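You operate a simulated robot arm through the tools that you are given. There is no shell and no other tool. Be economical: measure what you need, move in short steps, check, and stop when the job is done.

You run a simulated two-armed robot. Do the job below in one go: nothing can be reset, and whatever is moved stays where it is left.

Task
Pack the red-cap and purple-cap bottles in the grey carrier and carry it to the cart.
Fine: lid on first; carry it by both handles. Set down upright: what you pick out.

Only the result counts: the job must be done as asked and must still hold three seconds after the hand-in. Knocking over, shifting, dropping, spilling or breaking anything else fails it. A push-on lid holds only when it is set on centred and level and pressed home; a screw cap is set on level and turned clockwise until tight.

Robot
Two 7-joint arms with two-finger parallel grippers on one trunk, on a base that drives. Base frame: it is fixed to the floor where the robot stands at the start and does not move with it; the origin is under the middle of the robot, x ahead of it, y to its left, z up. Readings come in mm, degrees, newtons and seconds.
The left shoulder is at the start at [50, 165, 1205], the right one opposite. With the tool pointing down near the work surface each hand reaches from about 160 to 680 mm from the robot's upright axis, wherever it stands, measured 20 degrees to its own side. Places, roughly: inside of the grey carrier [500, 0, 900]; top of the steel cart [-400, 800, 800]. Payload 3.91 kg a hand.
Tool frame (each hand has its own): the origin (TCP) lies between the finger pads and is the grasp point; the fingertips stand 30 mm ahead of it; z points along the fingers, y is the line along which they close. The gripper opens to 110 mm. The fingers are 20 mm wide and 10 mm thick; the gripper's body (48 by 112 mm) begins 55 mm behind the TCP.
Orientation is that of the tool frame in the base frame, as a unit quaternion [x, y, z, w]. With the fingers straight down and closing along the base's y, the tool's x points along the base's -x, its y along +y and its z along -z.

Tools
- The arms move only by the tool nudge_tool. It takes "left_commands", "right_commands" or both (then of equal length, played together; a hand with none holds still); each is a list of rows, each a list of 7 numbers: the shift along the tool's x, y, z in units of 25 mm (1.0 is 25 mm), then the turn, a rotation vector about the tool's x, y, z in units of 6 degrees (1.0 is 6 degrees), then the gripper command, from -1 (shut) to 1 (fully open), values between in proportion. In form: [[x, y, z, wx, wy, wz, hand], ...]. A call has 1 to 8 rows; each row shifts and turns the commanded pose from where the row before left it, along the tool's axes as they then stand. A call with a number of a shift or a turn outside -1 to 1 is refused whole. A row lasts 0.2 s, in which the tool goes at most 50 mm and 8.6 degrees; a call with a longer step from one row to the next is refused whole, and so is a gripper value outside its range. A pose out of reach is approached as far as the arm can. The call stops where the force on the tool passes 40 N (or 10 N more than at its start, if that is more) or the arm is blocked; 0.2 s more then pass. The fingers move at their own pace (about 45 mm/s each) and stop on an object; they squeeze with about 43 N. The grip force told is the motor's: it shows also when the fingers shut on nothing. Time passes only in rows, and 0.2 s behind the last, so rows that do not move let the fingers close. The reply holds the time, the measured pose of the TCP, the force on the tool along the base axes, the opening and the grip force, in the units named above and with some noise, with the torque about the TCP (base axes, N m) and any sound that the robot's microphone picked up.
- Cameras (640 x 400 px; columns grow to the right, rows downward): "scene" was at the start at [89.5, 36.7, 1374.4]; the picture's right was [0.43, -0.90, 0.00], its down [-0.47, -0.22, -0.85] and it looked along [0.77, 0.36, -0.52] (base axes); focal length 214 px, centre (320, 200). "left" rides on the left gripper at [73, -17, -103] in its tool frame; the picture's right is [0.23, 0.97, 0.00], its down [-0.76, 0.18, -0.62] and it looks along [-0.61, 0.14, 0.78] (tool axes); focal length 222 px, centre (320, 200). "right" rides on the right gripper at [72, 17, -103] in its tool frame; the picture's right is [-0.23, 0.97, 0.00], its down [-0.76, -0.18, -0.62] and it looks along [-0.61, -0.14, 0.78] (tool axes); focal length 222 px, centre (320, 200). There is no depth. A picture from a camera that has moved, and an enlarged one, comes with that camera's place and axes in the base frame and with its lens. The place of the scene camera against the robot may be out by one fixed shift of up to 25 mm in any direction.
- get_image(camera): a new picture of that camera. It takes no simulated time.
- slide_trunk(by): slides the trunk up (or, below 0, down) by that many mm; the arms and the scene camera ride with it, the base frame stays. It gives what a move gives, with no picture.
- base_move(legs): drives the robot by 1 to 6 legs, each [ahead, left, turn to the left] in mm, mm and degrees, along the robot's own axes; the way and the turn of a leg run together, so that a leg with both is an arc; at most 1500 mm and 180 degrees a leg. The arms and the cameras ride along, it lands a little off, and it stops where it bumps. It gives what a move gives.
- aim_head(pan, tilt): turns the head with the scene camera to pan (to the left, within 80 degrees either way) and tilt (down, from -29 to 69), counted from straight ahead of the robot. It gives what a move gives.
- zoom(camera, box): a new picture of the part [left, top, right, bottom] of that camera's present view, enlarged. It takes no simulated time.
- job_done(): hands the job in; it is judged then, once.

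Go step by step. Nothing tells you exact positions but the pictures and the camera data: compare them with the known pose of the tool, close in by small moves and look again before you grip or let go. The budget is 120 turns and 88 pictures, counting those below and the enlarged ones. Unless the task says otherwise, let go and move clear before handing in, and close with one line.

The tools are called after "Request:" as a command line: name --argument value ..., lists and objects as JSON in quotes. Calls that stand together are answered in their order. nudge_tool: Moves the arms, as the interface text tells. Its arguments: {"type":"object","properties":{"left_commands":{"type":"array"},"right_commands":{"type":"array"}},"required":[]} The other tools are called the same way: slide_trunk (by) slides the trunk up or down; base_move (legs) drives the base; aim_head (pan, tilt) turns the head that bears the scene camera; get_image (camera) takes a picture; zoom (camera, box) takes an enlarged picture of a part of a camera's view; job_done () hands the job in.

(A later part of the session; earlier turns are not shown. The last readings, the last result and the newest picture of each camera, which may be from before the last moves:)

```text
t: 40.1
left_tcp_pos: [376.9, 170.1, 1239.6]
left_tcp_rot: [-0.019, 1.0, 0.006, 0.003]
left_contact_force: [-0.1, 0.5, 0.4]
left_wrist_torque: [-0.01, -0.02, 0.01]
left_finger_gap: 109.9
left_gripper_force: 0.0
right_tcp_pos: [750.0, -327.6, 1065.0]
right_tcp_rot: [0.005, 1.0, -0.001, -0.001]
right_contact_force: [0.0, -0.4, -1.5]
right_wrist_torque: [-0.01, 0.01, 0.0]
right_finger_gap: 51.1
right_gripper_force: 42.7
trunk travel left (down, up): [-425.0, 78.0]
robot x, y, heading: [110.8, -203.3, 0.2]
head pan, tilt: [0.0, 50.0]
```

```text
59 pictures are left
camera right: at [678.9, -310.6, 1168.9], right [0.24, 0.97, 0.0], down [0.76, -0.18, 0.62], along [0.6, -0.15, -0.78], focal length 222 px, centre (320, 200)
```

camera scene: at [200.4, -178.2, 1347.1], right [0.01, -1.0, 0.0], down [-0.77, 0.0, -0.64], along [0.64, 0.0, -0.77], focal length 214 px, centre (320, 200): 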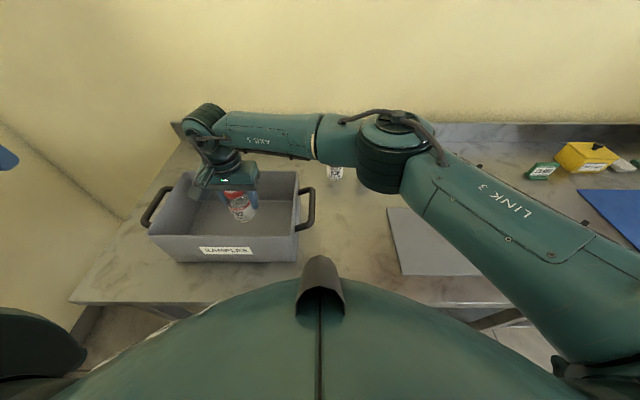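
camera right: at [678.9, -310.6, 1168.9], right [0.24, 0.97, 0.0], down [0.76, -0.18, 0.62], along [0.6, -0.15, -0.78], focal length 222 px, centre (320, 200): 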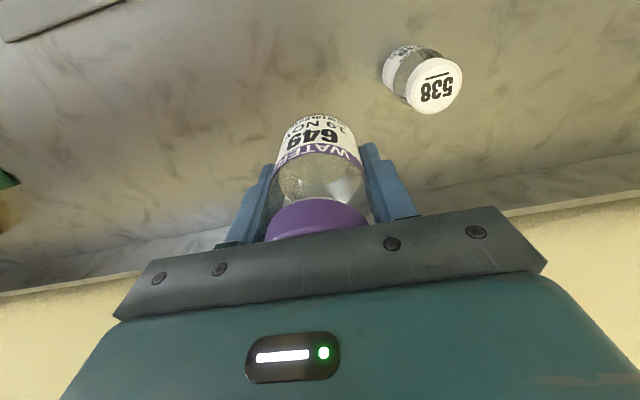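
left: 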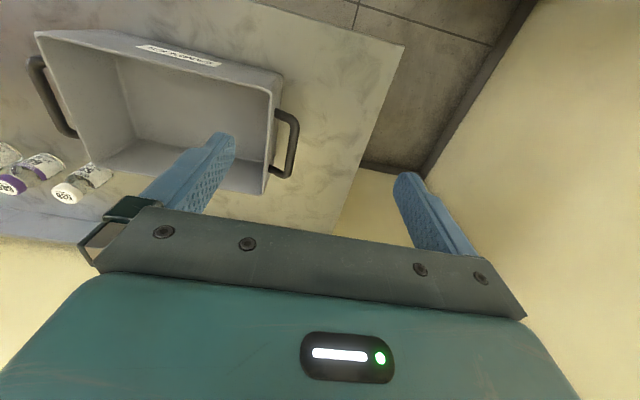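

Purple is held. Shifting the base left 60 mm and carrying it over [545,-2].

Request:
base_move --legs '[[0, 70, 0]]'

Request:
nudge_tool --right_commands '[[1, 1, 0, 0, 0, 0, -1], [1, 1, 0, 0, 0, 0, -1], [1, 1, 0, 0, 0, 0, -1], [1, 1, 0, 0, 0, 0, -1], [1, 1, 0, 0, 0, 0, -1], [1, 1, 0, 0, 0, 0, -1], [1, 1, 0, 0, 0, 0, -1], [1, 1, 0, 0, 0, 0, -1]]'

Request:
nudge_tool --right_commands '[[0.2, 1, 0, 0, 0, 0, -1], [0, 1, 0, 0, 0, 0, -1], [0, 0.2, 0, 0, 0, 0, -1]]'

Request:
get_image --camera "right"

```text
t: 41.1
left_tcp_pos: [376.7, 241.1, 1238.9]
left_tcp_rot: [-0.02, 1.0, 0.007, 0.003]
left_contact_force: [-0.2, 0.0, -0.2]
left_wrist_torque: [-0.03, 0.01, 0.03]
left_finger_gap: 110.0
left_gripper_force: 0.0
right_tcp_pos: [750.2, -256.5, 1066.1]
right_tcp_rot: [0.005, 1.0, -0.001, 0.0]
right_contact_force: [0.1, 1.0, -1.7]
right_wrist_torque: [-0.02, 0.03, 0.04]
right_finger_gap: 50.9
right_gripper_force: 43.3
trunk travel left (down, up): [-425.0, 78.0]
robot x, y, heading: [111.8, -135.8, 0.2]
head pan, tilt: [0.0, 50.0]
```

```text
t: 42.9
left_tcp_pos: [377.4, 240.7, 1238.9]
left_tcp_rot: [-0.019, 1.0, 0.007, 0.003]
left_contact_force: [0.9, -0.8, 0.3]
left_wrist_torque: [0.01, -0.01, 0.0]
left_finger_gap: 109.9
left_gripper_force: 0.0
right_tcp_pos: [552.7, -54.2, 1067.8]
right_tcp_rot: [0.005, 1.0, 0.0, 0.0]
right_contact_force: [0.1, 0.3, -1.2]
right_wrist_torque: [-0.03, 0.0, -0.03]
right_finger_gap: 50.9
right_gripper_force: 43.4
trunk travel left (down, up): [-425.0, 78.0]
robot x, y, heading: [108.7, -134.6, 0.5]
head pan, tilt: [0.0, 50.0]
```

```text
t: 43.7
left_tcp_pos: [376.2, 240.0, 1239.2]
left_tcp_rot: [-0.019, 1.0, 0.008, 0.003]
left_contact_force: [0.0, 0.0, 0.1]
left_wrist_torque: [0.03, -0.02, 0.0]
left_finger_gap: 110.0
left_gripper_force: 0.0
right_tcp_pos: [546.7, 0.0, 1066.4]
right_tcp_rot: [0.005, 1.0, -0.001, 0.0]
right_contact_force: [0.6, 0.4, -0.9]
right_wrist_torque: [0.0, 0.02, -0.04]
right_finger_gap: 50.7
right_gripper_force: 42.8
trunk travel left (down, up): [-425.0, 78.0]
robot x, y, heading: [110.3, -133.0, 0.3]
head pan, tilt: [0.0, 50.0]
```

```text
58 pictures are left
camera right: at [476.4, 18.1, 1169.1], right [0.24, 0.97, 0.0], down [0.76, -0.18, 0.62], along [0.6, -0.15, -0.78], focal length 222 px, centre (320, 200)
```

right: 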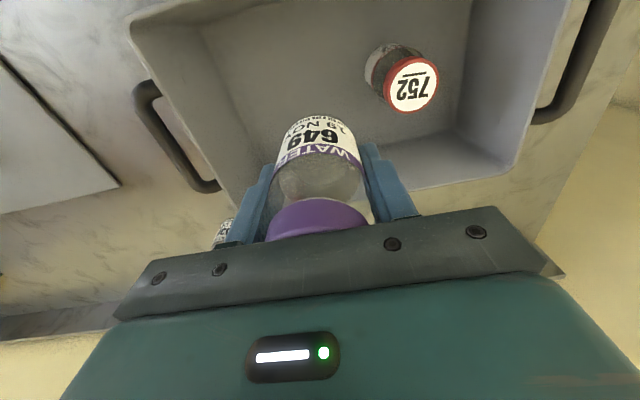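

Red is at y≈86, leaving about 15 mm clearance for the fingers. Lowering purple at y≈0.

Request:
nudge_tool --right_commands '[[0, -0.05, 1, 0, 0, 0, -1], [0, 0, 1, 0, 0, 0, -1], [0, 0, 1, 0, 0, 0, -1], [0, 0, 1, 0, 0, 0, -1], [0, 0, 1, 0, 0, 0, -1], [0, 0, 1, 0, 0, 0, -1], [0, 0, 0.25, 0, 0, 0, -1], [0, 0, 0.1, 0, 0, 0, -1]]'

```text
t: 45.5
left_tcp_pos: [376.1, 240.8, 1238.7]
left_tcp_rot: [-0.02, 1.0, 0.007, 0.003]
left_contact_force: [1.1, -0.5, -0.2]
left_wrist_torque: [0.02, 0.01, -0.02]
left_finger_gap: 110.0
left_gripper_force: 0.1
right_tcp_pos: [547.2, -2.5, 906.6]
right_tcp_rot: [0.005, 1.0, -0.001, 0.0]
right_contact_force: [0.5, 0.2, 0.2]
right_wrist_torque: [0.02, -0.02, -0.02]
right_finger_gap: 50.7
right_gripper_force: 42.7
trunk travel left (down, up): [-425.0, 78.0]
robot x, y, heading: [108.5, -135.0, 0.2]
head pan, tilt: [0.0, 50.0]
```

Nearly touching. A couple of millimetres more.

Request:
nudge_tool --right_commands '[[0, 0, 0.06, 0, 0, 0, -1], [0, 0, 0.04, 0, 0, 0, -1]]'

```text
t: 46.1
left_tcp_pos: [376.7, 239.8, 1239.2]
left_tcp_rot: [-0.02, 1.0, 0.008, 0.004]
left_contact_force: [-0.4, 1.1, 0.7]
left_wrist_torque: [0.01, -0.02, -0.03]
left_finger_gap: 109.7
left_gripper_force: 0.1
right_tcp_pos: [547.9, -2.7, 906.0]
right_tcp_rot: [0.005, 1.0, 0.0, 0.001]
right_contact_force: [0.4, -2.2, 14.6]
right_wrist_torque: [-0.03, 0.14, 0.04]
right_finger_gap: 50.6
right_gripper_force: 43.2
trunk travel left (down, up): [-425.0, 78.0]
robot x, y, heading: [110.9, -135.7, 0.2]
head pan, tilt: [0.0, 50.0]
```

Contact (14.6 N). Releasing gently and rising.

Request:
nudge_tool --right_commands '[[0, 0, -0.05, 0, 0, 0, 0.2], [0, 0, 0, 0, 0, 0, 0.2], [0, 0, 0, 0, 0, 0, 0.2], [0, 0, -1, 0, 0, 0, 0.2], [0, 0, -1, 0, 0, 0, 0.2], [0, 0, -1, 0, 0, 0, 0.2], [0, 0, -1, 0, 0, 0, 0.2], [0, 0, -1, 0, 0, 0, 0.2]]'

Request:
get_image --camera "right"

```text
t: 47.9
left_tcp_pos: [377.0, 240.3, 1238.5]
left_tcp_rot: [-0.019, 1.0, 0.007, 0.003]
left_contact_force: [1.0, 0.7, -0.6]
left_wrist_torque: [-0.02, 0.0, 0.0]
left_finger_gap: 110.0
left_gripper_force: 0.0
right_tcp_pos: [545.8, -3.4, 1030.0]
right_tcp_rot: [0.005, 1.0, -0.001, -0.001]
right_contact_force: [-0.3, 0.0, 0.4]
right_wrist_torque: [0.0, 0.01, -0.06]
right_finger_gap: 66.0
right_gripper_force: 0.1
trunk travel left (down, up): [-425.0, 78.0]
robot x, y, heading: [113.9, -133.1, 0.5]
head pan, tilt: [0.0, 50.0]
```

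```text
57 pictures are left
camera right: at [476.2, 13.5, 1134.0], right [0.24, 0.97, 0.0], down [0.76, -0.18, 0.62], along [0.6, -0.15, -0.78], focal length 222 px, centre (320, 200)
```

right: 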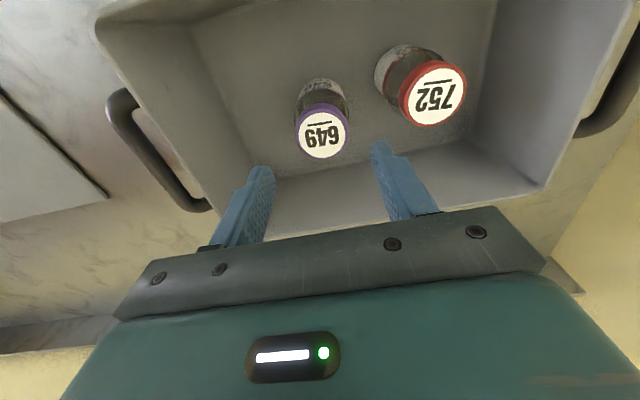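

Both bottles stand upright in the carrier. Next is the lid: raise the hand, drive right and go over the knob near [513,-524].

Request:
base_move --legs '[[0, -220, 0]]'

Request:
nudge_tool --right_commands '[[0.3, -1, 0, 0, 0, 0, 0.1], [0.3, -1, 0, 0, 0, 0, 0.1], [0.3, -1, 0, 0, 0, 0, 0.1], [0.3, -1, 0, 0, 0, 0, 0.1], [0, -1, 0, 0, 0, 0, 0.1], [0, -1, 0, 0, 0, 0, 0.1], [0, -1, 0, 0, 0, 0, 0.1], [0, -1, 0, 0, 0, 0, 0.1]]'

Request:
nudge_tool --right_commands '[[0, -1, 0, 0, 0, 0, -0.2], [0, -1, 0, 0, 0, 0, -0.2], [0, -1, 0.5, 0, 0, 0, -0.2], [0, -1, 1, 0, 0, 0, -0.2]]'

Request:
get_image --camera "right"

```text
t: 49.6
left_tcp_pos: [378.2, 18.6, 1238.9]
left_tcp_rot: [-0.02, 1.0, 0.008, 0.004]
left_contact_force: [0.9, -0.8, -0.1]
left_wrist_torque: [0.04, 0.01, 0.02]
left_finger_gap: 109.9
left_gripper_force: 0.0
right_tcp_pos: [548.3, -226.4, 1031.2]
right_tcp_rot: [0.004, 1.0, -0.001, 0.0]
right_contact_force: [-0.2, -0.2, 0.9]
right_wrist_torque: [0.01, 0.02, 0.0]
right_finger_gap: 65.9
right_gripper_force: 0.1
trunk travel left (down, up): [-425.0, 78.0]
robot x, y, heading: [111.7, -355.0, 0.3]
head pan, tilt: [0.0, 50.0]
```

```text
t: 51.4
left_tcp_pos: [378.0, 18.0, 1238.6]
left_tcp_rot: [-0.02, 1.0, 0.008, 0.003]
left_contact_force: [0.1, 0.7, -0.1]
left_wrist_torque: [-0.02, 0.04, -0.01]
left_finger_gap: 110.1
left_gripper_force: 0.0
right_tcp_pos: [516.8, -426.0, 1029.5]
right_tcp_rot: [0.004, 1.0, -0.001, 0.0]
right_contact_force: [-0.2, -0.2, 0.2]
right_wrist_torque: [0.02, -0.01, -0.01]
right_finger_gap: 60.5
right_gripper_force: 0.0
trunk travel left (down, up): [-425.0, 78.0]
robot x, y, heading: [114.4, -356.8, 0.5]
head pan, tilt: [0.0, 50.0]
```

```text
t: 52.4
left_tcp_pos: [377.5, 18.9, 1240.4]
left_tcp_rot: [-0.02, 1.0, 0.007, 0.004]
left_contact_force: [-0.2, -0.6, 0.6]
left_wrist_torque: [0.0, 0.0, -0.02]
left_finger_gap: 109.9
left_gripper_force: 0.0
right_tcp_pos: [515.9, -524.8, 990.7]
right_tcp_rot: [0.004, 1.0, -0.001, 0.0]
right_contact_force: [0.2, 0.0, -0.4]
right_wrist_torque: [0.01, 0.0, 0.01]
right_finger_gap: 43.9
right_gripper_force: 0.1
trunk travel left (down, up): [-425.0, 78.0]
robot x, y, heading: [113.5, -356.4, 0.4]
head pan, tilt: [0.0, 50.0]
```

```text
56 pictures are left
camera right: at [444.4, -507.8, 1094.9], right [0.24, 0.97, 0.0], down [0.76, -0.18, 0.62], along [0.61, -0.15, -0.78], focal length 222 px, centre (320, 200)
```

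right: 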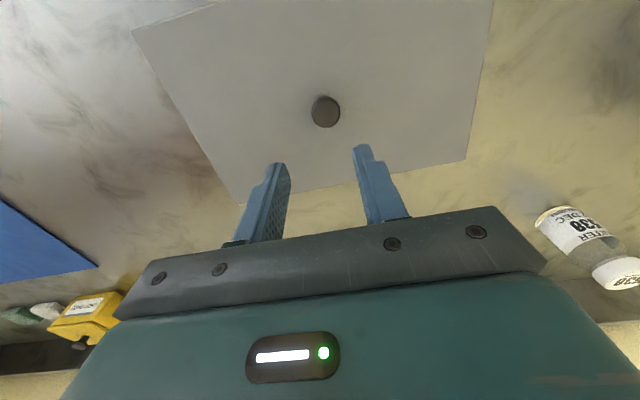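

The knob is at about [512,-520]. Lowering most of the way for a close look.

Request:
nudge_tool --right_commands '[[0.14, 0.18, 1, 0, 0, 0, -0.2], [0, 0, 1, 0, 0, 0, -0.2], [0, 0, 1, 0, 0, 0, -0.2]]'

Request:
get_image --camera "right"

```text
t: 53.2
left_tcp_pos: [378.3, 18.8, 1239.1]
left_tcp_rot: [-0.02, 1.0, 0.007, 0.003]
left_contact_force: [-0.2, -0.2, -0.7]
left_wrist_torque: [-0.01, 0.04, -0.03]
left_finger_gap: 109.9
left_gripper_force: 0.1
right_tcp_pos: [512.0, -520.4, 917.7]
right_tcp_rot: [0.004, 1.0, -0.001, 0.0]
right_contact_force: [-0.4, 0.0, 0.4]
right_wrist_torque: [-0.01, 0.0, 0.05]
right_finger_gap: 44.0
right_gripper_force: 0.0
trunk travel left (down, up): [-425.0, 78.0]
robot x, y, heading: [107.2, -356.6, -0.1]
head pan, tilt: [0.0, 50.0]
```

```text
55 pictures are left
camera right: at [441.0, -502.9, 1021.6], right [0.24, 0.97, 0.0], down [0.76, -0.18, 0.62], along [0.61, -0.15, -0.78], focal length 222 px, centre (320, 200)
```

right: 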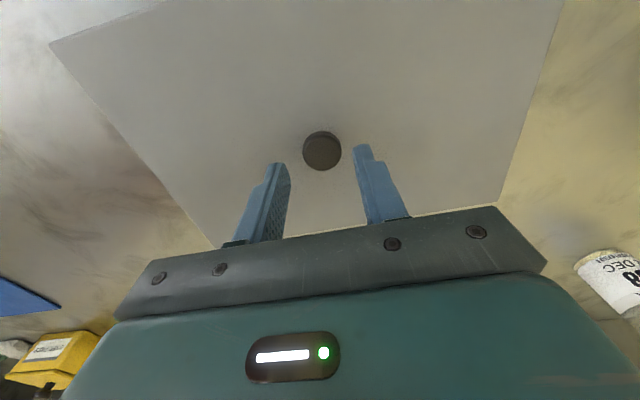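

Knob nearly centred. Going down to z≈885, so the fingertips straddle the knob.

Request:
nudge_tool --right_commands '[[0, 0.02, 0.7, 0, 0, 0, -0.2], [0, 0, 0.6, 0, 0, 0, -0.2]]'

Request:
get_image --camera "right"

Request:
aim_head --pan -25 --tilt 50

Request:
zoom --camera "scene" --box '[220, 130, 420, 255]'

```text
t: 53.8
left_tcp_pos: [375.3, 18.8, 1240.9]
left_tcp_rot: [-0.02, 1.0, 0.006, 0.004]
left_contact_force: [-0.1, 0.2, 0.1]
left_wrist_torque: [-0.01, -0.01, 0.02]
left_finger_gap: 110.1
left_gripper_force: 0.2
right_tcp_pos: [512.2, -520.8, 888.7]
right_tcp_rot: [0.004, 1.0, -0.001, 0.001]
right_contact_force: [-2.4, -2.2, 13.2]
right_wrist_torque: [0.1, 0.13, 0.02]
right_finger_gap: 43.8
right_gripper_force: 0.0
trunk travel left (down, up): [-425.0, 78.0]
robot x, y, heading: [111.8, -356.1, 0.1]
head pan, tilt: [0.0, 50.0]
```

```text
54 pictures are left
camera right: at [440.0, -503.1, 991.0], right [0.24, 0.97, 0.0], down [0.76, -0.18, 0.63], along [0.61, -0.15, -0.78], focal length 222 px, centre (320, 200)
```

right: 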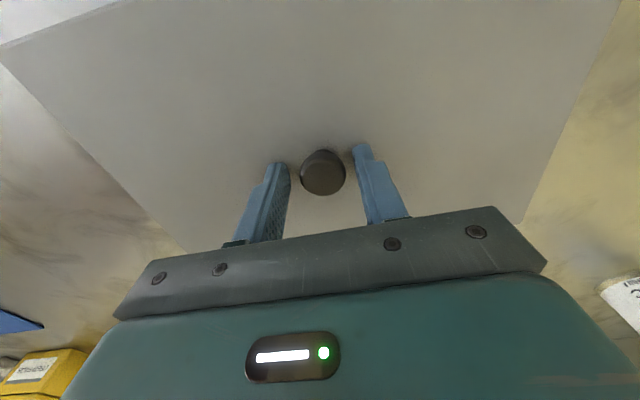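

```text
t: 54.7
left_tcp_pos: [375.9, 18.3, 1238.7]
left_tcp_rot: [-0.02, 1.0, 0.008, 0.004]
left_contact_force: [0.0, 0.2, -0.1]
left_wrist_torque: [-0.02, 0.02, 0.01]
left_finger_gap: 110.3
left_gripper_force: 0.1
right_tcp_pos: [512.8, -521.4, 887.8]
right_tcp_rot: [0.005, 1.0, -0.001, 0.002]
right_contact_force: [-0.5, -5.7, 26.3]
right_wrist_torque: [0.07, 0.1, 0.08]
right_finger_gap: 44.1
right_gripper_force: 0.1
trunk travel left (down, up): [-425.0, 78.0]
robot x, y, heading: [113.0, -355.5, 0.3]
head pan, tilt: [-25.0, 50.0]
```

```text
3.20 times, centred on (320, 192) of scene
camera zoom: at [187.3, -388.9, 1347.5], right [-0.42, -0.91, 0.0], down [-0.7, 0.32, -0.64], along [0.59, -0.27, -0.76], focal length 686 px, centre (320, 224)
```

zoom: 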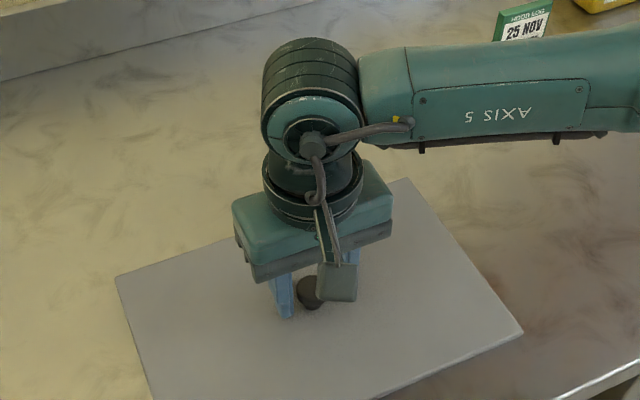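

The tips touch the lid top at z≈858 (26 N). Backing off 2 mm, nudging 3 mm back in x, and closing on the knob.

Request:
nudge_tool --right_commands '[[0, 0, -0.15, 0, 0, 0, -0.2], [0.1, 0, 0, 0, 0, 0, -1], [0, 0, 0, 0, 0, 0, -1], [0, 0, 0, 0, 0, 0, -1], [0, 0, 0, 0, 0, 0, -1]]'

Request:
get_image --camera "right"

```text
t: 55.9
left_tcp_pos: [378.0, 19.4, 1239.3]
left_tcp_rot: [-0.02, 1.0, 0.007, 0.003]
left_contact_force: [0.2, -0.6, 0.3]
left_wrist_torque: [0.05, -0.01, -0.01]
left_finger_gap: 110.1
left_gripper_force: 0.1
right_tcp_pos: [509.1, -520.5, 888.5]
right_tcp_rot: [0.004, 1.0, -0.001, -0.001]
right_contact_force: [0.3, 0.3, 0.2]
right_wrist_torque: [-0.01, 0.03, -0.02]
right_finger_gap: 26.5
right_gripper_force: 43.0
trunk travel left (down, up): [-425.0, 78.0]
robot x, y, heading: [110.8, -356.0, 0.2]
head pan, tilt: [-25.0, 50.0]
```

```text
52 pictures are left
camera right: at [438.7, -502.4, 992.8], right [0.24, 0.97, 0.0], down [0.76, -0.18, 0.62], along [0.6, -0.15, -0.78], focal length 222 px, centre (320, 200)
```

right: 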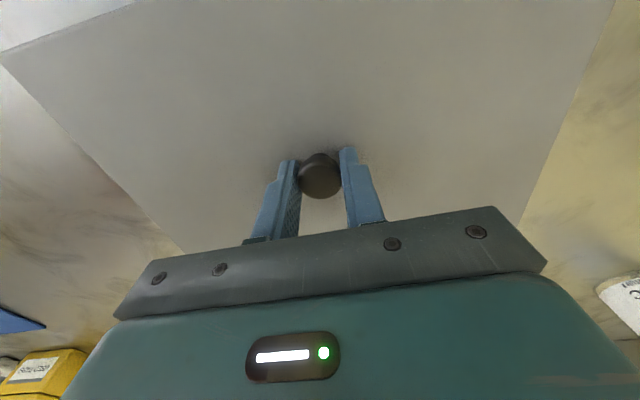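

Knob gripped (26.5 mm). Lifting slowly and checking how the lid hangs.

Request:
nudge_tool --right_commands '[[0, 0, -0.4, 0, 0, 0, -1], [0, 0, -0.8, 0, 0, 0, -1], [0, 0, -1, 0, 0, 0, -1], [0, 0, -1, 0, 0, 0, -1], [0, 0, -1, 0, 0, 0, -1], [0, 0, -1, 0, 0, 0, -1], [0, 0, -1, 0, 0, 0, -1], [0, 0, -0.8, 0, 0, 0, -1]]'

Request:
get_image --camera "right"

Request:
get_image --camera "scene"

```text
t: 57.7
left_tcp_pos: [378.6, 20.2, 1238.7]
left_tcp_rot: [-0.02, 1.0, 0.007, 0.003]
left_contact_force: [-0.9, -0.8, -0.1]
left_wrist_torque: [0.03, 0.0, -0.01]
left_finger_gap: 110.1
left_gripper_force: 0.2
right_tcp_pos: [511.7, -519.3, 1063.4]
right_tcp_rot: [0.005, 1.0, -0.002, -0.001]
right_contact_force: [0.9, -1.0, -0.8]
right_wrist_torque: [0.02, 0.02, 0.01]
right_finger_gap: 26.7
right_gripper_force: 43.7
trunk travel left (down, up): [-425.0, 78.0]
robot x, y, heading: [110.7, -352.3, 0.1]
head pan, tilt: [-25.0, 50.0]
```

```text
51 pictures are left
camera right: at [439.6, -502.2, 1166.5], right [0.24, 0.97, 0.0], down [0.76, -0.18, 0.62], along [0.6, -0.15, -0.78], focal length 222 px, centre (320, 200)
```

right: 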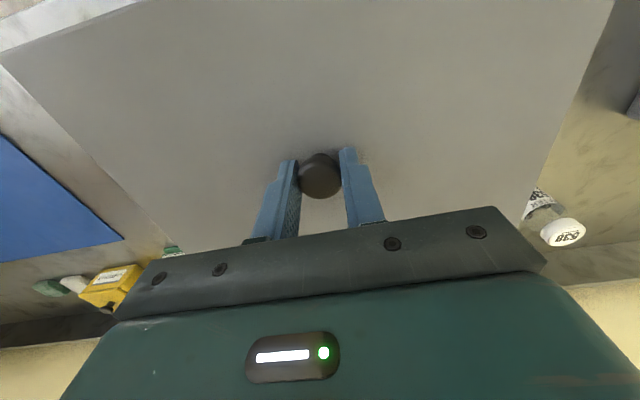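

```text
50 pictures are left
camera scene: at [189.2, -389.1, 1347.1], right [-0.42, -0.91, 0.0], down [-0.7, 0.32, -0.64], along [0.58, -0.27, -0.77], focal length 214 px, centre (320, 200)
```

scene: 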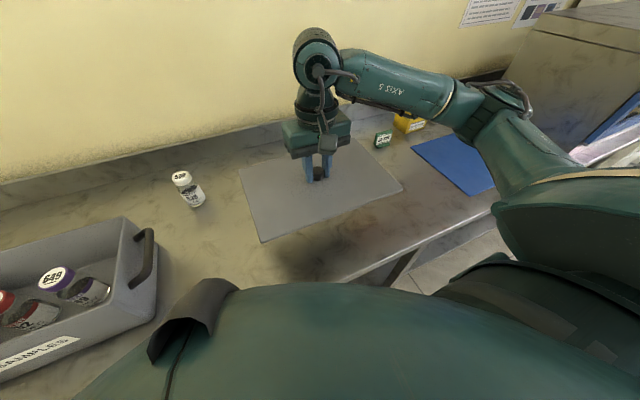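

The lid hangs level and light. Before driving, I'll use the left wrist camera (now above the carrier) to fix the rim accurately.

Request:
get_image --camera "left"

```text
49 pictures are left
camera left: at [305.3, -1.3, 1341.3], right [-0.27, 0.96, 0.01], down [0.75, 0.2, 0.63], along [0.61, 0.18, -0.78], focal length 222 px, centre (320, 200)
```

left: 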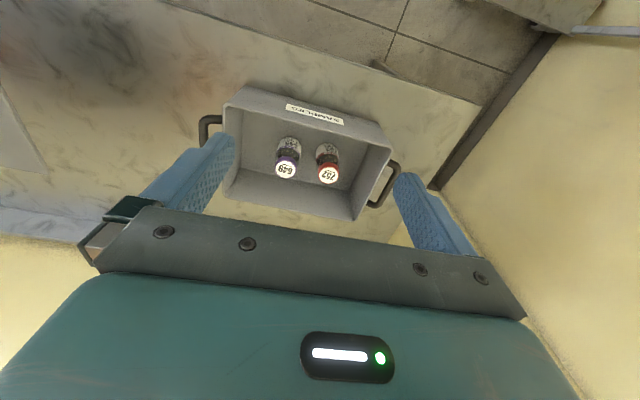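

Request:
zoom --camera "left" --box '[190, 75, 414, 230]'

```text
2.58 times, centred on (302, 152) of left
camera zoom: at [305.3, -1.3, 1341.3], right [-0.27, 0.96, 0.01], down [0.75, 0.2, 0.63], along [0.61, 0.18, -0.78], focal length 573 px, centre (366, 323)
```

zoom: 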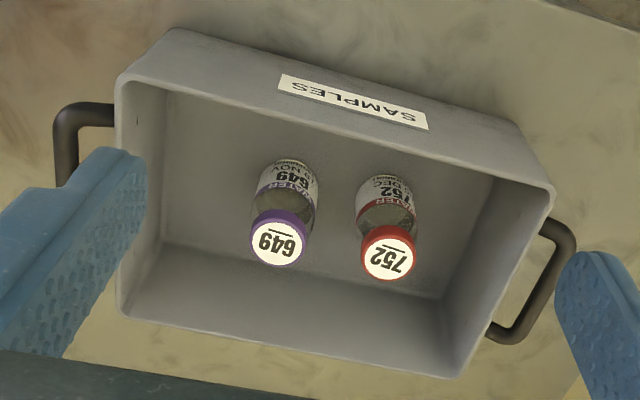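

Rim corners give the carrier centre near [551,35], rim z≈956, square to the axes. Now carrying the lid left by driving, with the head back to the front.

Request:
base_move --legs '[[0, 290, 0]]'

Request:
aim_head --pan 15 --tilt 50

Request:
nudge_tool --right_commands '[[0, 1, 0, 0, 0, 0, -1], [-0.2, 1, 0, 0, 0, 0, -1], [-0.3, 1, 0, 0, 0, 0, -1], [-0.3, 1, 0, 0, 0, 0, -1], [-0.3, 1, 0, 0, 0, 0, -1], [-0.3, 1, 0, 0, 0, 0, -1], [-0.2, 1, 0, 0, 0, 0, -1], [0, 1, 0, 0, 0, 0, -1]]'

Request:
get_image --camera "scene"

```text
t: 59.7
left_tcp_pos: [375.3, 308.0, 1239.0]
left_tcp_rot: [-0.019, 1.0, 0.007, 0.003]
left_contact_force: [0.9, -0.9, -0.9]
left_wrist_torque: [0.01, 0.0, 0.01]
left_finger_gap: 110.3
left_gripper_force: 0.1
right_tcp_pos: [509.4, -231.8, 1062.8]
right_tcp_rot: [0.004, 1.0, 0.0, -0.001]
right_contact_force: [-0.1, 0.1, -1.7]
right_wrist_torque: [-0.02, -0.01, 0.02]
right_finger_gap: 26.6
right_gripper_force: 42.6
trunk travel left (down, up): [-425.0, 78.0]
robot x, y, heading: [108.1, -74.2, 0.4]
head pan, tilt: [-25.0, 50.0]
```

```text
t: 60.8
left_tcp_pos: [375.3, 307.3, 1239.2]
left_tcp_rot: [-0.02, 1.0, 0.007, 0.004]
left_contact_force: [0.4, 0.0, 0.9]
left_wrist_torque: [-0.04, 0.02, 0.02]
left_finger_gap: 109.8
left_gripper_force: 0.1
right_tcp_pos: [509.8, -232.5, 1062.2]
right_tcp_rot: [0.003, 1.0, -0.001, -0.001]
right_contact_force: [0.3, 0.5, -1.1]
right_wrist_torque: [-0.03, 0.01, 0.03]
right_finger_gap: 26.6
right_gripper_force: 43.2
trunk travel left (down, up): [-425.0, 78.0]
robot x, y, heading: [110.7, -63.2, 0.5]
head pan, tilt: [15.0, 50.0]
```

```text
t: 62.6
left_tcp_pos: [375.5, 306.8, 1239.4]
left_tcp_rot: [-0.021, 1.0, 0.007, 0.003]
left_contact_force: [0.3, 0.6, -0.4]
left_wrist_torque: [0.0, 0.0, 0.0]
left_finger_gap: 109.8
left_gripper_force: 0.0
right_tcp_pos: [549.8, -31.4, 1063.4]
right_tcp_rot: [0.004, 1.0, -0.001, 0.0]
right_contact_force: [-0.2, -0.2, -1.1]
right_wrist_torque: [-0.05, 0.05, -0.02]
right_finger_gap: 26.7
right_gripper_force: 43.1
trunk travel left (down, up): [-425.0, 78.0]
robot x, y, heading: [111.1, -64.1, 0.1]
head pan, tilt: [15.0, 50.0]
```

```text
47 pictures are left
camera scene: at [191.5, -48.6, 1347.1], right [0.27, -0.96, 0.0], down [-0.74, -0.2, -0.64], along [0.62, 0.17, -0.77], focal length 214 px, centre (320, 200)
```

scene: 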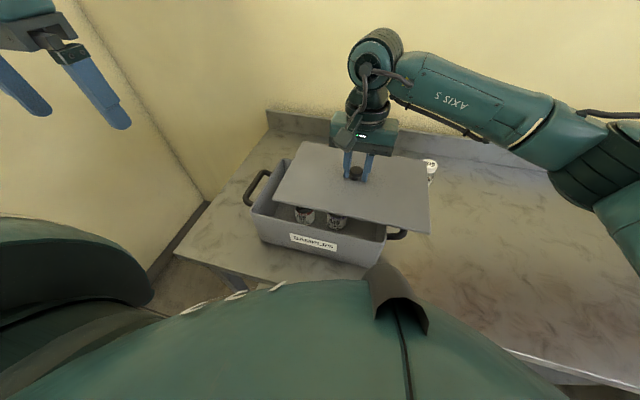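

Now over the carrier but 68 mm short in y. Moving to y≈36 and lowering to leave a small gap for alignment.

Request:
nudge_tool --right_commands '[[0, 1, 0, 0, 0, 0, -1], [0, 1, 0, 0, 0, 0, -1], [0, 0.7, 0, 0, 0, 0, -1], [0, 0, 0.6, 0, 0, 0, -1], [0, 0, 0.6, 0, 0, 0, -1], [0, 0, 0.6, 0, 0, 0, -1]]'

Request:
get_image --camera "right"

Request:
get_image --camera "left"

Request:
zoom --camera "scene" --box '[220, 110, 440, 280]'

```text
t: 64.0
left_tcp_pos: [376.0, 306.0, 1238.4]
left_tcp_rot: [-0.02, 1.0, 0.007, 0.004]
left_contact_force: [-0.2, 0.0, -0.4]
left_wrist_torque: [0.04, -0.01, -0.02]
left_finger_gap: 109.9
left_gripper_force: 0.0
right_tcp_pos: [552.3, 35.6, 1016.1]
right_tcp_rot: [0.004, 1.0, -0.001, 0.0]
right_contact_force: [-0.1, -0.1, -1.3]
right_wrist_torque: [0.0, 0.01, 0.05]
right_finger_gap: 26.5
right_gripper_force: 43.2
trunk travel left (down, up): [-425.0, 78.0]
robot x, y, heading: [108.5, -69.0, 0.5]
head pan, tilt: [15.0, 50.0]
```

```text
46 pictures are left
camera right: at [479.3, 53.0, 1120.8], right [0.23, 0.97, 0.0], down [0.76, -0.18, 0.62], along [0.6, -0.15, -0.78], focal length 222 px, centre (320, 200)
```

right: 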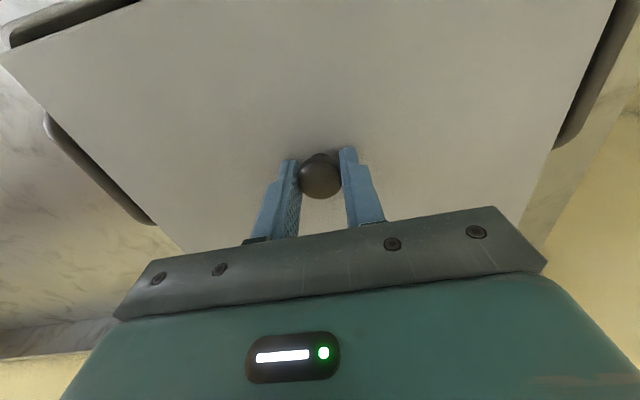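

```text
45 pictures are left
camera left: at [303.2, 286.0, 1341.4], right [-0.27, 0.96, 0.01], down [0.75, 0.2, 0.63], along [0.61, 0.18, -0.78], focal length 222 px, centre (320, 200)
```

left: 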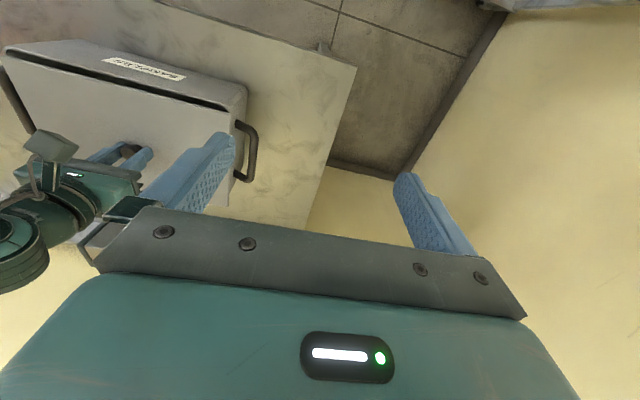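

```text
2.35 times, centred on (330, 195) of scene
camera zoom: at [191.7, -49.3, 1347.1], right [0.27, -0.96, 0.0], down [-0.74, -0.2, -0.64], along [0.62, 0.17, -0.77], focal length 505 px, centre (296, 212)
```

zoom: 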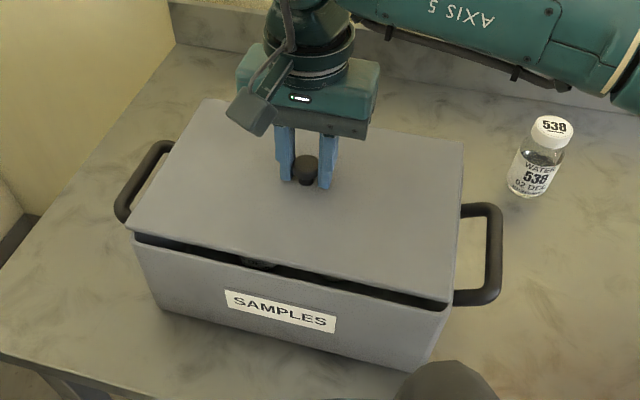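

The lid sits nearly over the rim with a small even gap. Zooming in on both front corners to judge the offset.

Request:
zoom --camera "scene" --box '[262, 190, 302, 215]'

Request:
zoom --camera "scene" --box '[365, 220, 405, 245]'

```text
16.00 times, centred on (282, 202) of scene
camera zoom: at [191.7, -49.3, 1347.1], right [0.27, -0.96, 0.0], down [-0.74, -0.2, -0.64], along [0.62, 0.17, -0.77], focal length 3432 px, centre (928, 160)
```

zoom: 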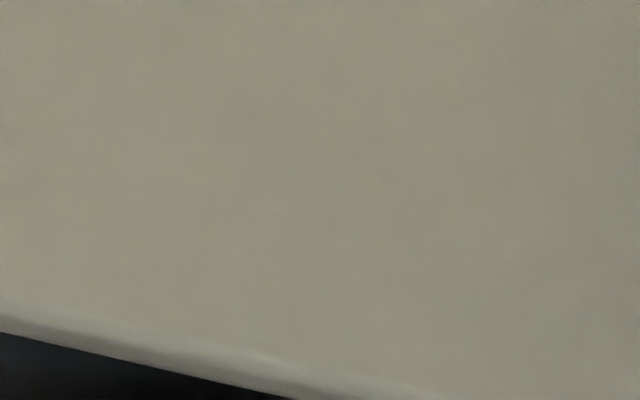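

```text
16.00 times, centred on (385, 232) of scene
camera zoom: at [191.7, -49.3, 1347.1], right [0.27, -0.96, 0.0], down [-0.74, -0.2, -0.64], along [0.62, 0.17, -0.77], focal length 3432 px, centre (-720, -320)
```

zoom: 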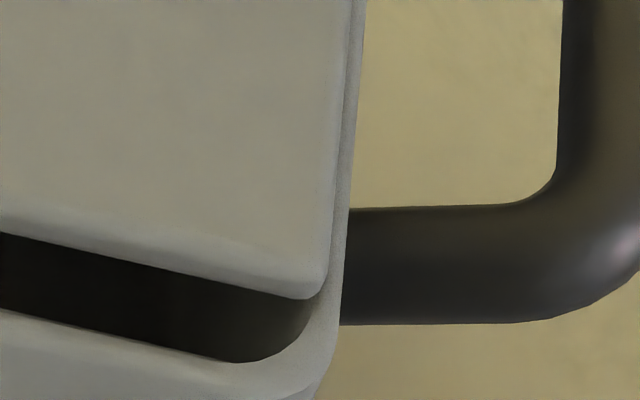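

Request:
zoom --camera "scene" --box '[228, 190, 268, 215]'

Request:
zoom --camera "left" --box '[0, 30, 260, 210]'

```text
16.00 times, centred on (248, 202) of scene
camera zoom: at [191.7, -49.3, 1347.1], right [0.27, -0.96, 0.0], down [-0.74, -0.2, -0.64], along [0.62, 0.17, -0.77], focal length 3432 px, centre (1472, 160)
```

zoom: 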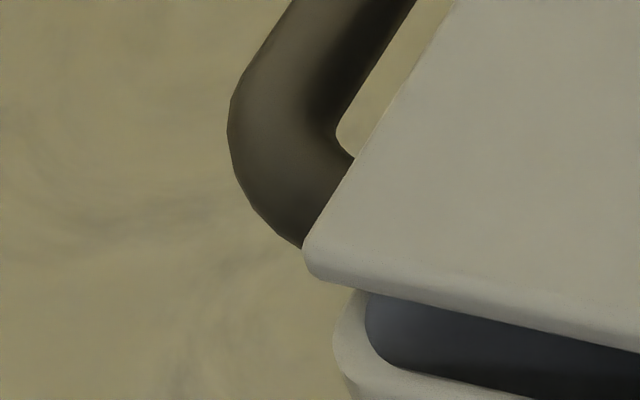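

```text
2.22 times, centred on (130, 120) of left
camera zoom: at [303.2, 286.0, 1341.4], right [-0.27, 0.96, 0.01], down [0.75, 0.2, 0.63], along [0.61, 0.18, -0.78], focal length 494 px, centre (742, 378)
```

zoom: 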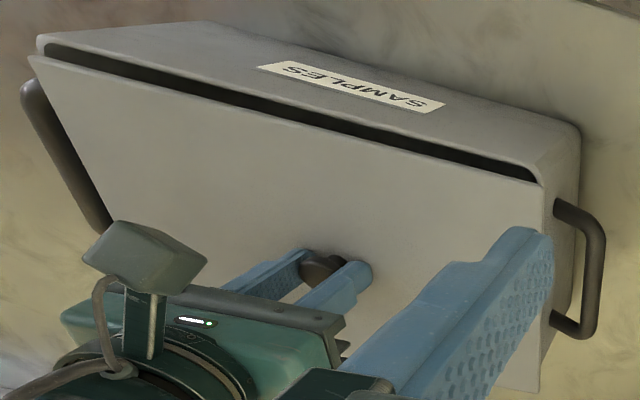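

The lid looks about 3 mm too far left and perhaps a few mm forward. Shifting right 3 mm and lowering 10 mm to compare at a smaller gap.

Request:
nudge_tool --right_commands '[[0, -0.12, 0, 0, 0, 0, -1], [0, 0, 0.2, 0, 0, 0, -1], [0, 0, 0.2, 0, 0, 0, -1]]'

Request:
zoom --camera "scene" --box '[228, 190, 268, 215]'

Request:
zoom --camera "scene" --box '[365, 225, 405, 250]'

```text
t: 64.8
left_tcp_pos: [372.4, 305.5, 1242.0]
left_tcp_rot: [-0.02, 1.0, 0.008, 0.004]
left_contact_force: [0.4, 1.3, -0.7]
left_wrist_torque: [-0.01, -0.01, 0.0]
left_finger_gap: 110.0
left_gripper_force: 0.1
right_tcp_pos: [550.5, 31.9, 1013.9]
right_tcp_rot: [0.005, 1.0, 0.003, 0.004]
right_contact_force: [1.6, -4.4, 38.6]
right_wrist_torque: [-0.24, 0.98, -0.06]
right_finger_gap: 26.4
right_gripper_force: 42.9
trunk travel left (down, up): [-425.0, 78.0]
robot x, y, heading: [109.2, -68.3, 0.3]
head pan, tilt: [15.0, 50.0]
```

```text
16.00 times, centred on (248, 202) of scene
camera zoom: at [189.0, -50.4, 1348.2], right [0.27, -0.96, 0.0], down [-0.74, -0.2, -0.64], along [0.62, 0.17, -0.76], focal length 3432 px, centre (1472, 160)
```

zoom: 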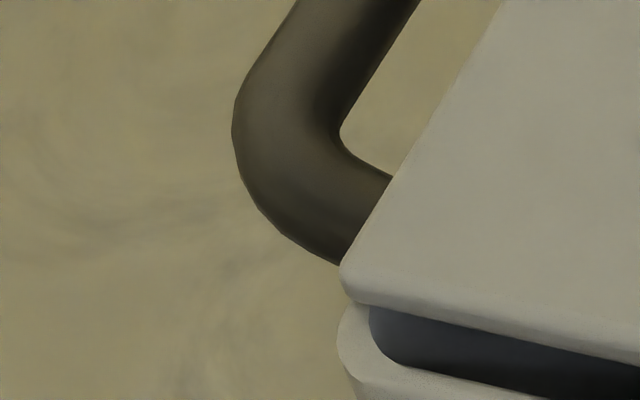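

```text
16.00 times, centred on (385, 238) of scene
camera zoom: at [189.0, -50.4, 1348.2], right [0.27, -0.96, 0.0], down [-0.74, -0.2, -0.64], along [0.62, 0.17, -0.76], focal length 3432 px, centre (-720, -400)
```

zoom: 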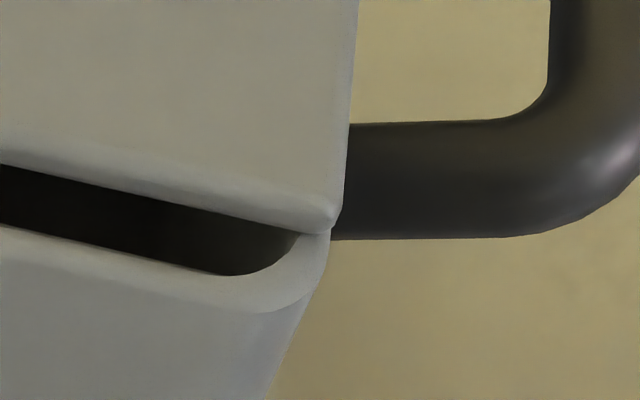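

The lid touched at TCP z≈1014 with about 38 N, so I'll back off and look at the rear corners for the fore-aft offset.

Request:
nudge_tool --right_commands '[[0, 0, -0.2, 0, 0, 0, -1], [0, 0, 0, 0, 0, 0, -1]]'

Request:
zoom --camera "scene" --box '[360, 155, 440, 205]'

Request:
zoom --camera "scene" --box '[240, 140, 320, 190]'

```text
t: 65.4
left_tcp_pos: [373.1, 305.5, 1240.4]
left_tcp_rot: [-0.02, 1.0, 0.008, 0.004]
left_contact_force: [-0.4, 0.2, 0.5]
left_wrist_torque: [-0.02, -0.01, -0.03]
left_finger_gap: 110.2
left_gripper_force: 0.1
right_tcp_pos: [551.4, 32.0, 1013.2]
right_tcp_rot: [0.005, 1.0, 0.001, 0.0]
right_contact_force: [3.0, -2.8, 22.7]
right_wrist_torque: [0.14, -0.62, -0.09]
right_finger_gap: 26.7
right_gripper_force: 42.9
trunk travel left (down, up): [-425.0, 78.0]
robot x, y, heading: [109.5, -67.8, 0.7]
head pan, tilt: [15.0, 50.0]
```

```text
8.00 times, centred on (400, 180) of scene
camera zoom: at [190.0, -49.9, 1347.2], right [0.27, -0.96, 0.0], down [-0.74, -0.2, -0.64], along [0.62, 0.17, -0.77], focal length 1716 px, centre (-320, 360)
```

zoom: 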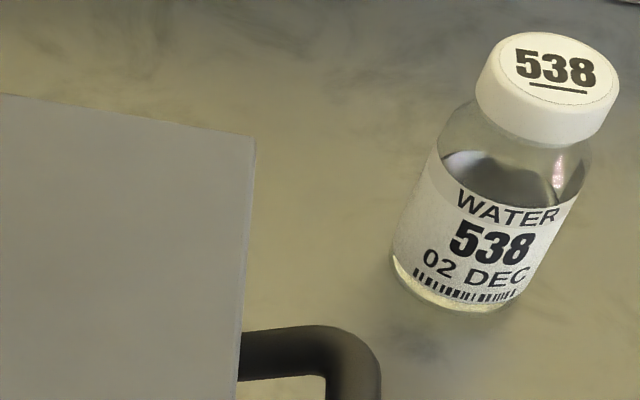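

```text
8.00 times, centred on (280, 165) of scene
camera zoom: at [190.0, -49.9, 1347.2], right [0.27, -0.96, 0.0], down [-0.74, -0.2, -0.64], along [0.62, 0.17, -0.77], focal length 1716 px, centre (640, 480)
```

zoom: 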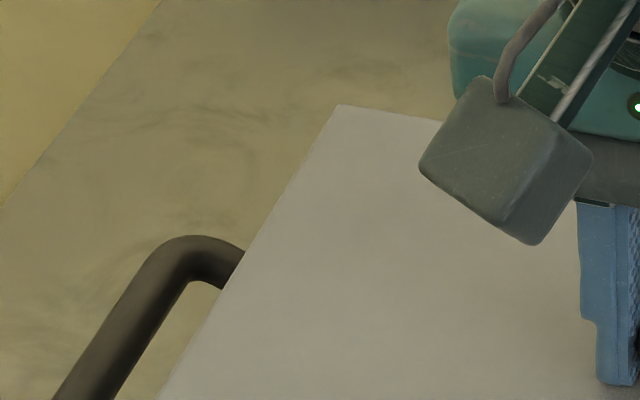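

From the corner offsets, y is right within 1 mm and the lid sits about 5–6 mm too far forward, its underside plug catching the rim. Raising, moving back 5.5 mm and lowering again.

Request:
nudge_tool --right_commands '[[0, 0, -0.4, 0, 0, 0, -1], [0.22, 0, 0, 0, 0, 0, -1], [0, 0, 0, 0, 0, 0, -1]]'

Request:
nudge_tool --right_commands '[[0, 0, 0.2, 0, 0, 0, -1], [0, 0, 0.2, 0, 0, 0, -1], [0, 0, 0.1, 0, 0, 0, -1]]'

Request:
zoom --camera "scene" --box '[228, 190, 268, 215]'

Request:
zoom --camera "scene" --box '[365, 225, 405, 250]'

```text
t: 66.2
left_tcp_pos: [376.6, 306.5, 1238.8]
left_tcp_rot: [-0.02, 1.0, 0.007, 0.003]
left_contact_force: [1.1, -0.5, -0.3]
left_wrist_torque: [-0.03, 0.01, 0.01]
left_finger_gap: 110.0
left_gripper_force: 0.0
right_tcp_pos: [543.6, 32.0, 1021.1]
right_tcp_rot: [0.003, 1.0, -0.001, -0.001]
right_contact_force: [0.2, 0.8, -1.7]
right_wrist_torque: [0.02, 0.02, -0.01]
right_finger_gap: 27.1
right_gripper_force: 42.8
trunk travel left (down, up): [-425.0, 78.0]
robot x, y, heading: [111.1, -68.6, 0.3]
head pan, tilt: [15.0, 50.0]
```

```text
t: 67.0
left_tcp_pos: [374.6, 307.7, 1240.7]
left_tcp_rot: [-0.02, 1.0, 0.006, 0.004]
left_contact_force: [0.1, 0.4, -0.2]
left_wrist_torque: [-0.04, 0.0, 0.01]
left_finger_gap: 110.0
left_gripper_force: 0.1
right_tcp_pos: [545.2, 32.6, 1013.1]
right_tcp_rot: [0.005, 1.0, 0.001, 0.002]
right_contact_force: [1.8, 0.3, 26.1]
right_wrist_torque: [-0.35, 0.81, 0.1]
right_finger_gap: 26.5
right_gripper_force: 42.6
trunk travel left (down, up): [-425.0, 78.0]
robot x, y, heading: [106.6, -68.8, 0.5]
head pan, tilt: [15.0, 50.0]
```

```text
16.00 times, centred on (248, 202) of scene
camera zoom: at [190.0, -49.7, 1347.8], right [0.27, -0.96, 0.0], down [-0.74, -0.2, -0.64], along [0.62, 0.17, -0.77], focal length 3432 px, centre (1472, 160)
```

zoom: 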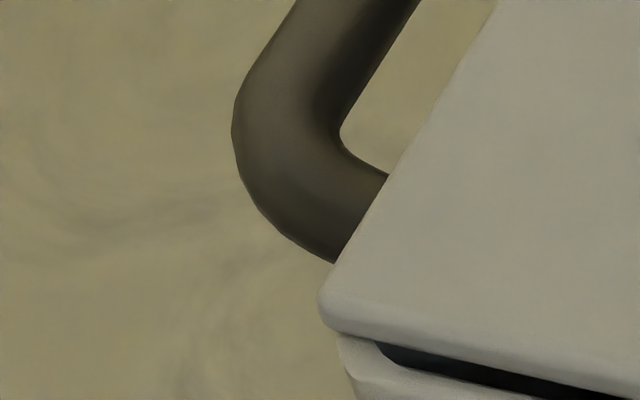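

```text
16.00 times, centred on (385, 238) of scene
camera zoom: at [190.0, -49.7, 1347.8], right [0.27, -0.96, 0.0], down [-0.74, -0.2, -0.64], along [0.62, 0.17, -0.77], focal length 3432 px, centre (-720, -400)
```

zoom: 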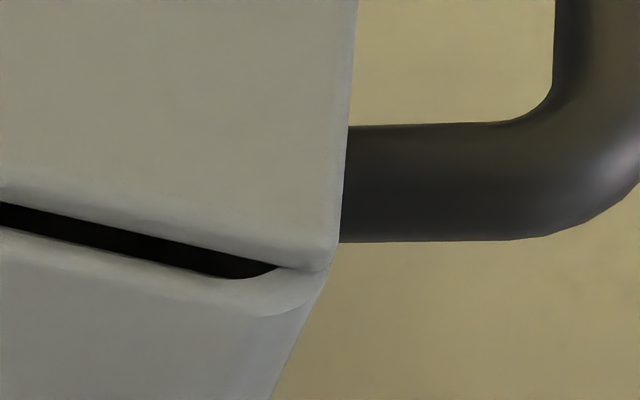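

The corners now agree with a centred lid standing about 10 mm high, but I want a level view to be sure. I'll bring the free left hand down beside the table front and tilt its camera toward the gap.

Request:
nudge_tool --left_commands '[[0, 0, 1, 0, 0, 0.95, 1], [0, 0, 1, 0, 0, 0.95, 1], [0, 0, 1, 0, 0, 0.95, 1], [0, 0, 1, 0, 0, 0.95, 1], [0, 0, 1, 0, 0, 0.95, 1], [0, 0, 1, 0, 0, 0.95, 1], [0, 0, 1, 0, 0, 0.95, 1], [0, 0, 1, 0, 0, 0, 1]]' --right_commands '[[0, 0, -0.1, 0, 0, 0, -1], [0, 0, 0, 0, 0, 0, -1], [0, 0, 0, 0, 0, 0, -1], [0, 0, 0, 0, 0, 0, -1], [0, 0, 0, 0, 0, 0, -1], [0, 0, 0, 0, 0, 0, -1], [0, 0, 0, 0, 0, 0, -1], [0, 0, 0, 0, 0, 0, -1]]'

Request:
nudge_tool --left_commands '[[0, 0, 1, 0, 0, 0, 1], [0, 0, 0.8, 0, 0, 0, 1], [0, 0, 0, 0, -1, 0, 1], [0, 0, 0, 0, -1, 0, 1], [0, 0, 0, 0, -1, 0, 1], [0, 0, 0, 0, -1, 0, 1], [0, 0, 0, 0, -1, 0, 1]]'

Request:
get_image --camera "left"

```text
t: 68.8
left_tcp_pos: [374.7, 310.8, 1039.9]
left_tcp_rot: [0.322, 0.947, 0.009, 0.001]
left_contact_force: [1.3, -0.1, -0.7]
left_wrist_torque: [-0.02, 0.01, 0.02]
left_finger_gap: 110.1
left_gripper_force: 0.1
right_tcp_pos: [545.2, 32.7, 1012.0]
right_tcp_rot: [0.004, 1.0, 0.0, 0.001]
right_contact_force: [6.5, 3.9, 24.4]
right_wrist_torque: [0.01, -0.08, -0.05]
right_finger_gap: 26.5
right_gripper_force: 42.8
trunk travel left (down, up): [-425.0, 78.0]
robot x, y, heading: [106.8, -67.3, 0.4]
head pan, tilt: [15.0, 50.0]
```

```text
t: 70.4
left_tcp_pos: [376.4, 310.7, 994.3]
left_tcp_rot: [0.313, 0.914, -0.076, 0.247]
left_contact_force: [-0.5, -0.5, 0.5]
left_wrist_torque: [0.0, 0.01, -0.03]
left_finger_gap: 109.9
left_gripper_force: 0.0
right_tcp_pos: [545.6, 31.3, 1013.9]
right_tcp_rot: [0.004, 1.0, 0.0, 0.001]
right_contact_force: [5.4, 3.1, 26.2]
right_wrist_torque: [0.0, -0.2, -0.01]
right_finger_gap: 26.6
right_gripper_force: 42.9
trunk travel left (down, up): [-425.0, 78.0]
robot x, y, heading: [111.4, -70.9, 0.4]
head pan, tilt: [15.0, 50.0]
```

```text
33 pictures are left
camera left: at [274.4, 366.8, 1047.3], right [0.44, 0.89, -0.1], down [0.38, -0.08, 0.92], along [0.82, -0.44, -0.37], focal length 222 px, centre (320, 200)
```

left: 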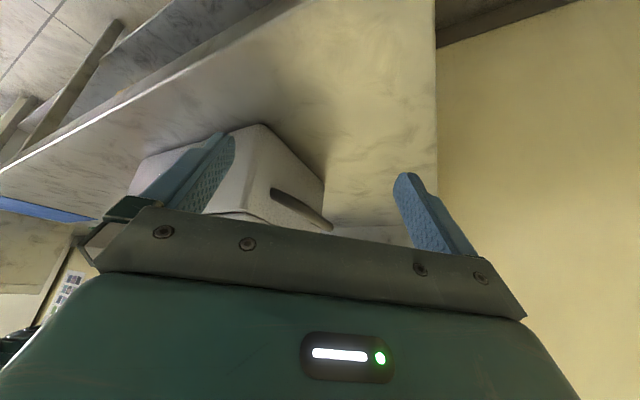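

The gripper body hides the rim line; pitching 18° more should bring the lid gap into clear view.

Request:
nudge_tool --left_commands '[[0, 0, 0, 0, -1, 0, -0.3], [0, 0, 0, 0, -1, 0, -0.3], [0, 0, 0, 0, -1, 0, -0.3], [0, 0, 0, 0, 0, 0, -0.3]]'

Request:
zoom --camera "left" --box '[80, 60, 400, 260]'

```text
t: 71.4
left_tcp_pos: [376.7, 311.4, 995.1]
left_tcp_rot: [0.297, 0.864, -0.123, 0.388]
left_contact_force: [0.6, 0.1, 0.8]
left_wrist_torque: [0.03, 0.02, -0.02]
left_finger_gap: 38.4
left_gripper_force: 0.1
right_tcp_pos: [545.0, 32.8, 1012.8]
right_tcp_rot: [0.003, 1.0, 0.0, 0.001]
right_contact_force: [4.7, 1.4, 24.1]
right_wrist_torque: [0.04, -0.04, 0.01]
right_finger_gap: 26.7
right_gripper_force: 43.6
trunk travel left (down, up): [-425.0, 78.0]
robot x, y, heading: [110.6, -68.1, 0.6]
head pan, tilt: [15.0, 50.0]
```

```text
2.00 times, centred on (240, 160) of left
camera zoom: at [266.3, 373.6, 1009.4], right [0.47, 0.87, -0.15], down [0.14, 0.1, 0.99], along [0.87, -0.49, -0.07], focal length 444 px, centre (480, 280)
```

zoom: 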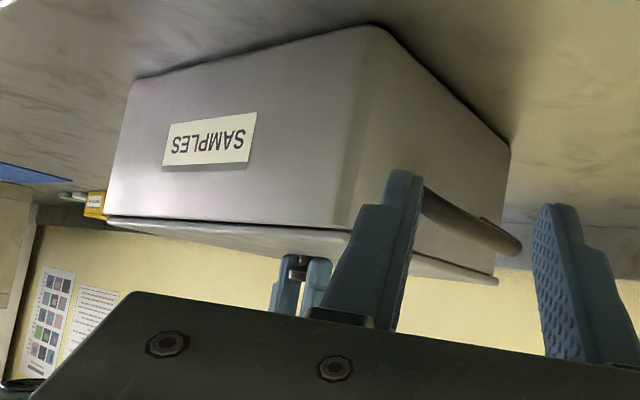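

The level view shows the lid lying right on the rim with just a thin line between. A close zoom of the front-left corner will show how it is seated.

Request:
zoom --camera "left" --box '[200, 155, 280, 205]'

Request:
zoom --camera "left" --box '[110, 145, 190, 195]'

```text
8.00 times, centred on (240, 180) of left
camera zoom: at [266.3, 373.6, 1009.4], right [0.47, 0.87, -0.15], down [0.14, 0.1, 0.99], along [0.87, -0.49, -0.07], focal length 1777 px, centre (960, 360)
```

zoom: 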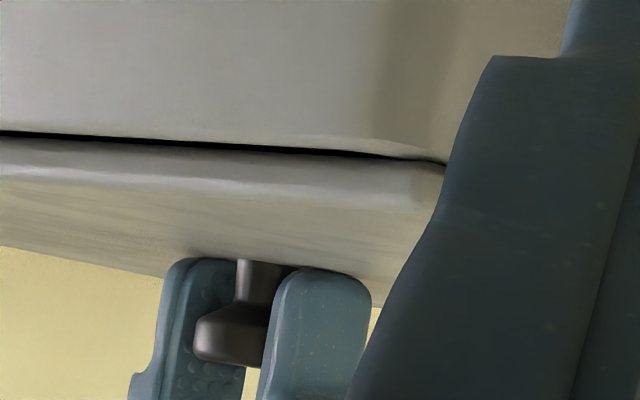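

```text
8.00 times, centred on (150, 170) of left
camera zoom: at [266.3, 373.6, 1009.4], right [0.47, 0.87, -0.15], down [0.14, 0.1, 0.99], along [0.87, -0.49, -0.07], focal length 1777 px, centre (1680, 440)
```

zoom: 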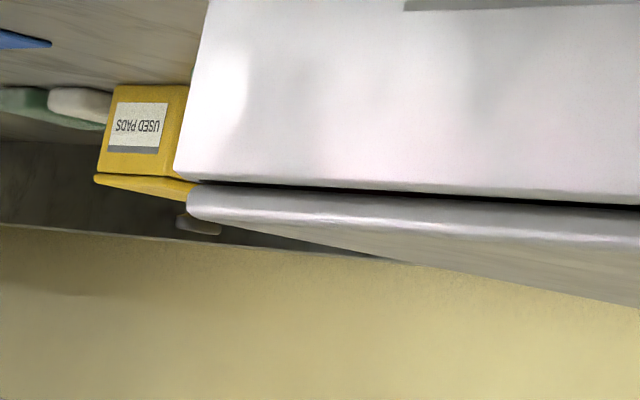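

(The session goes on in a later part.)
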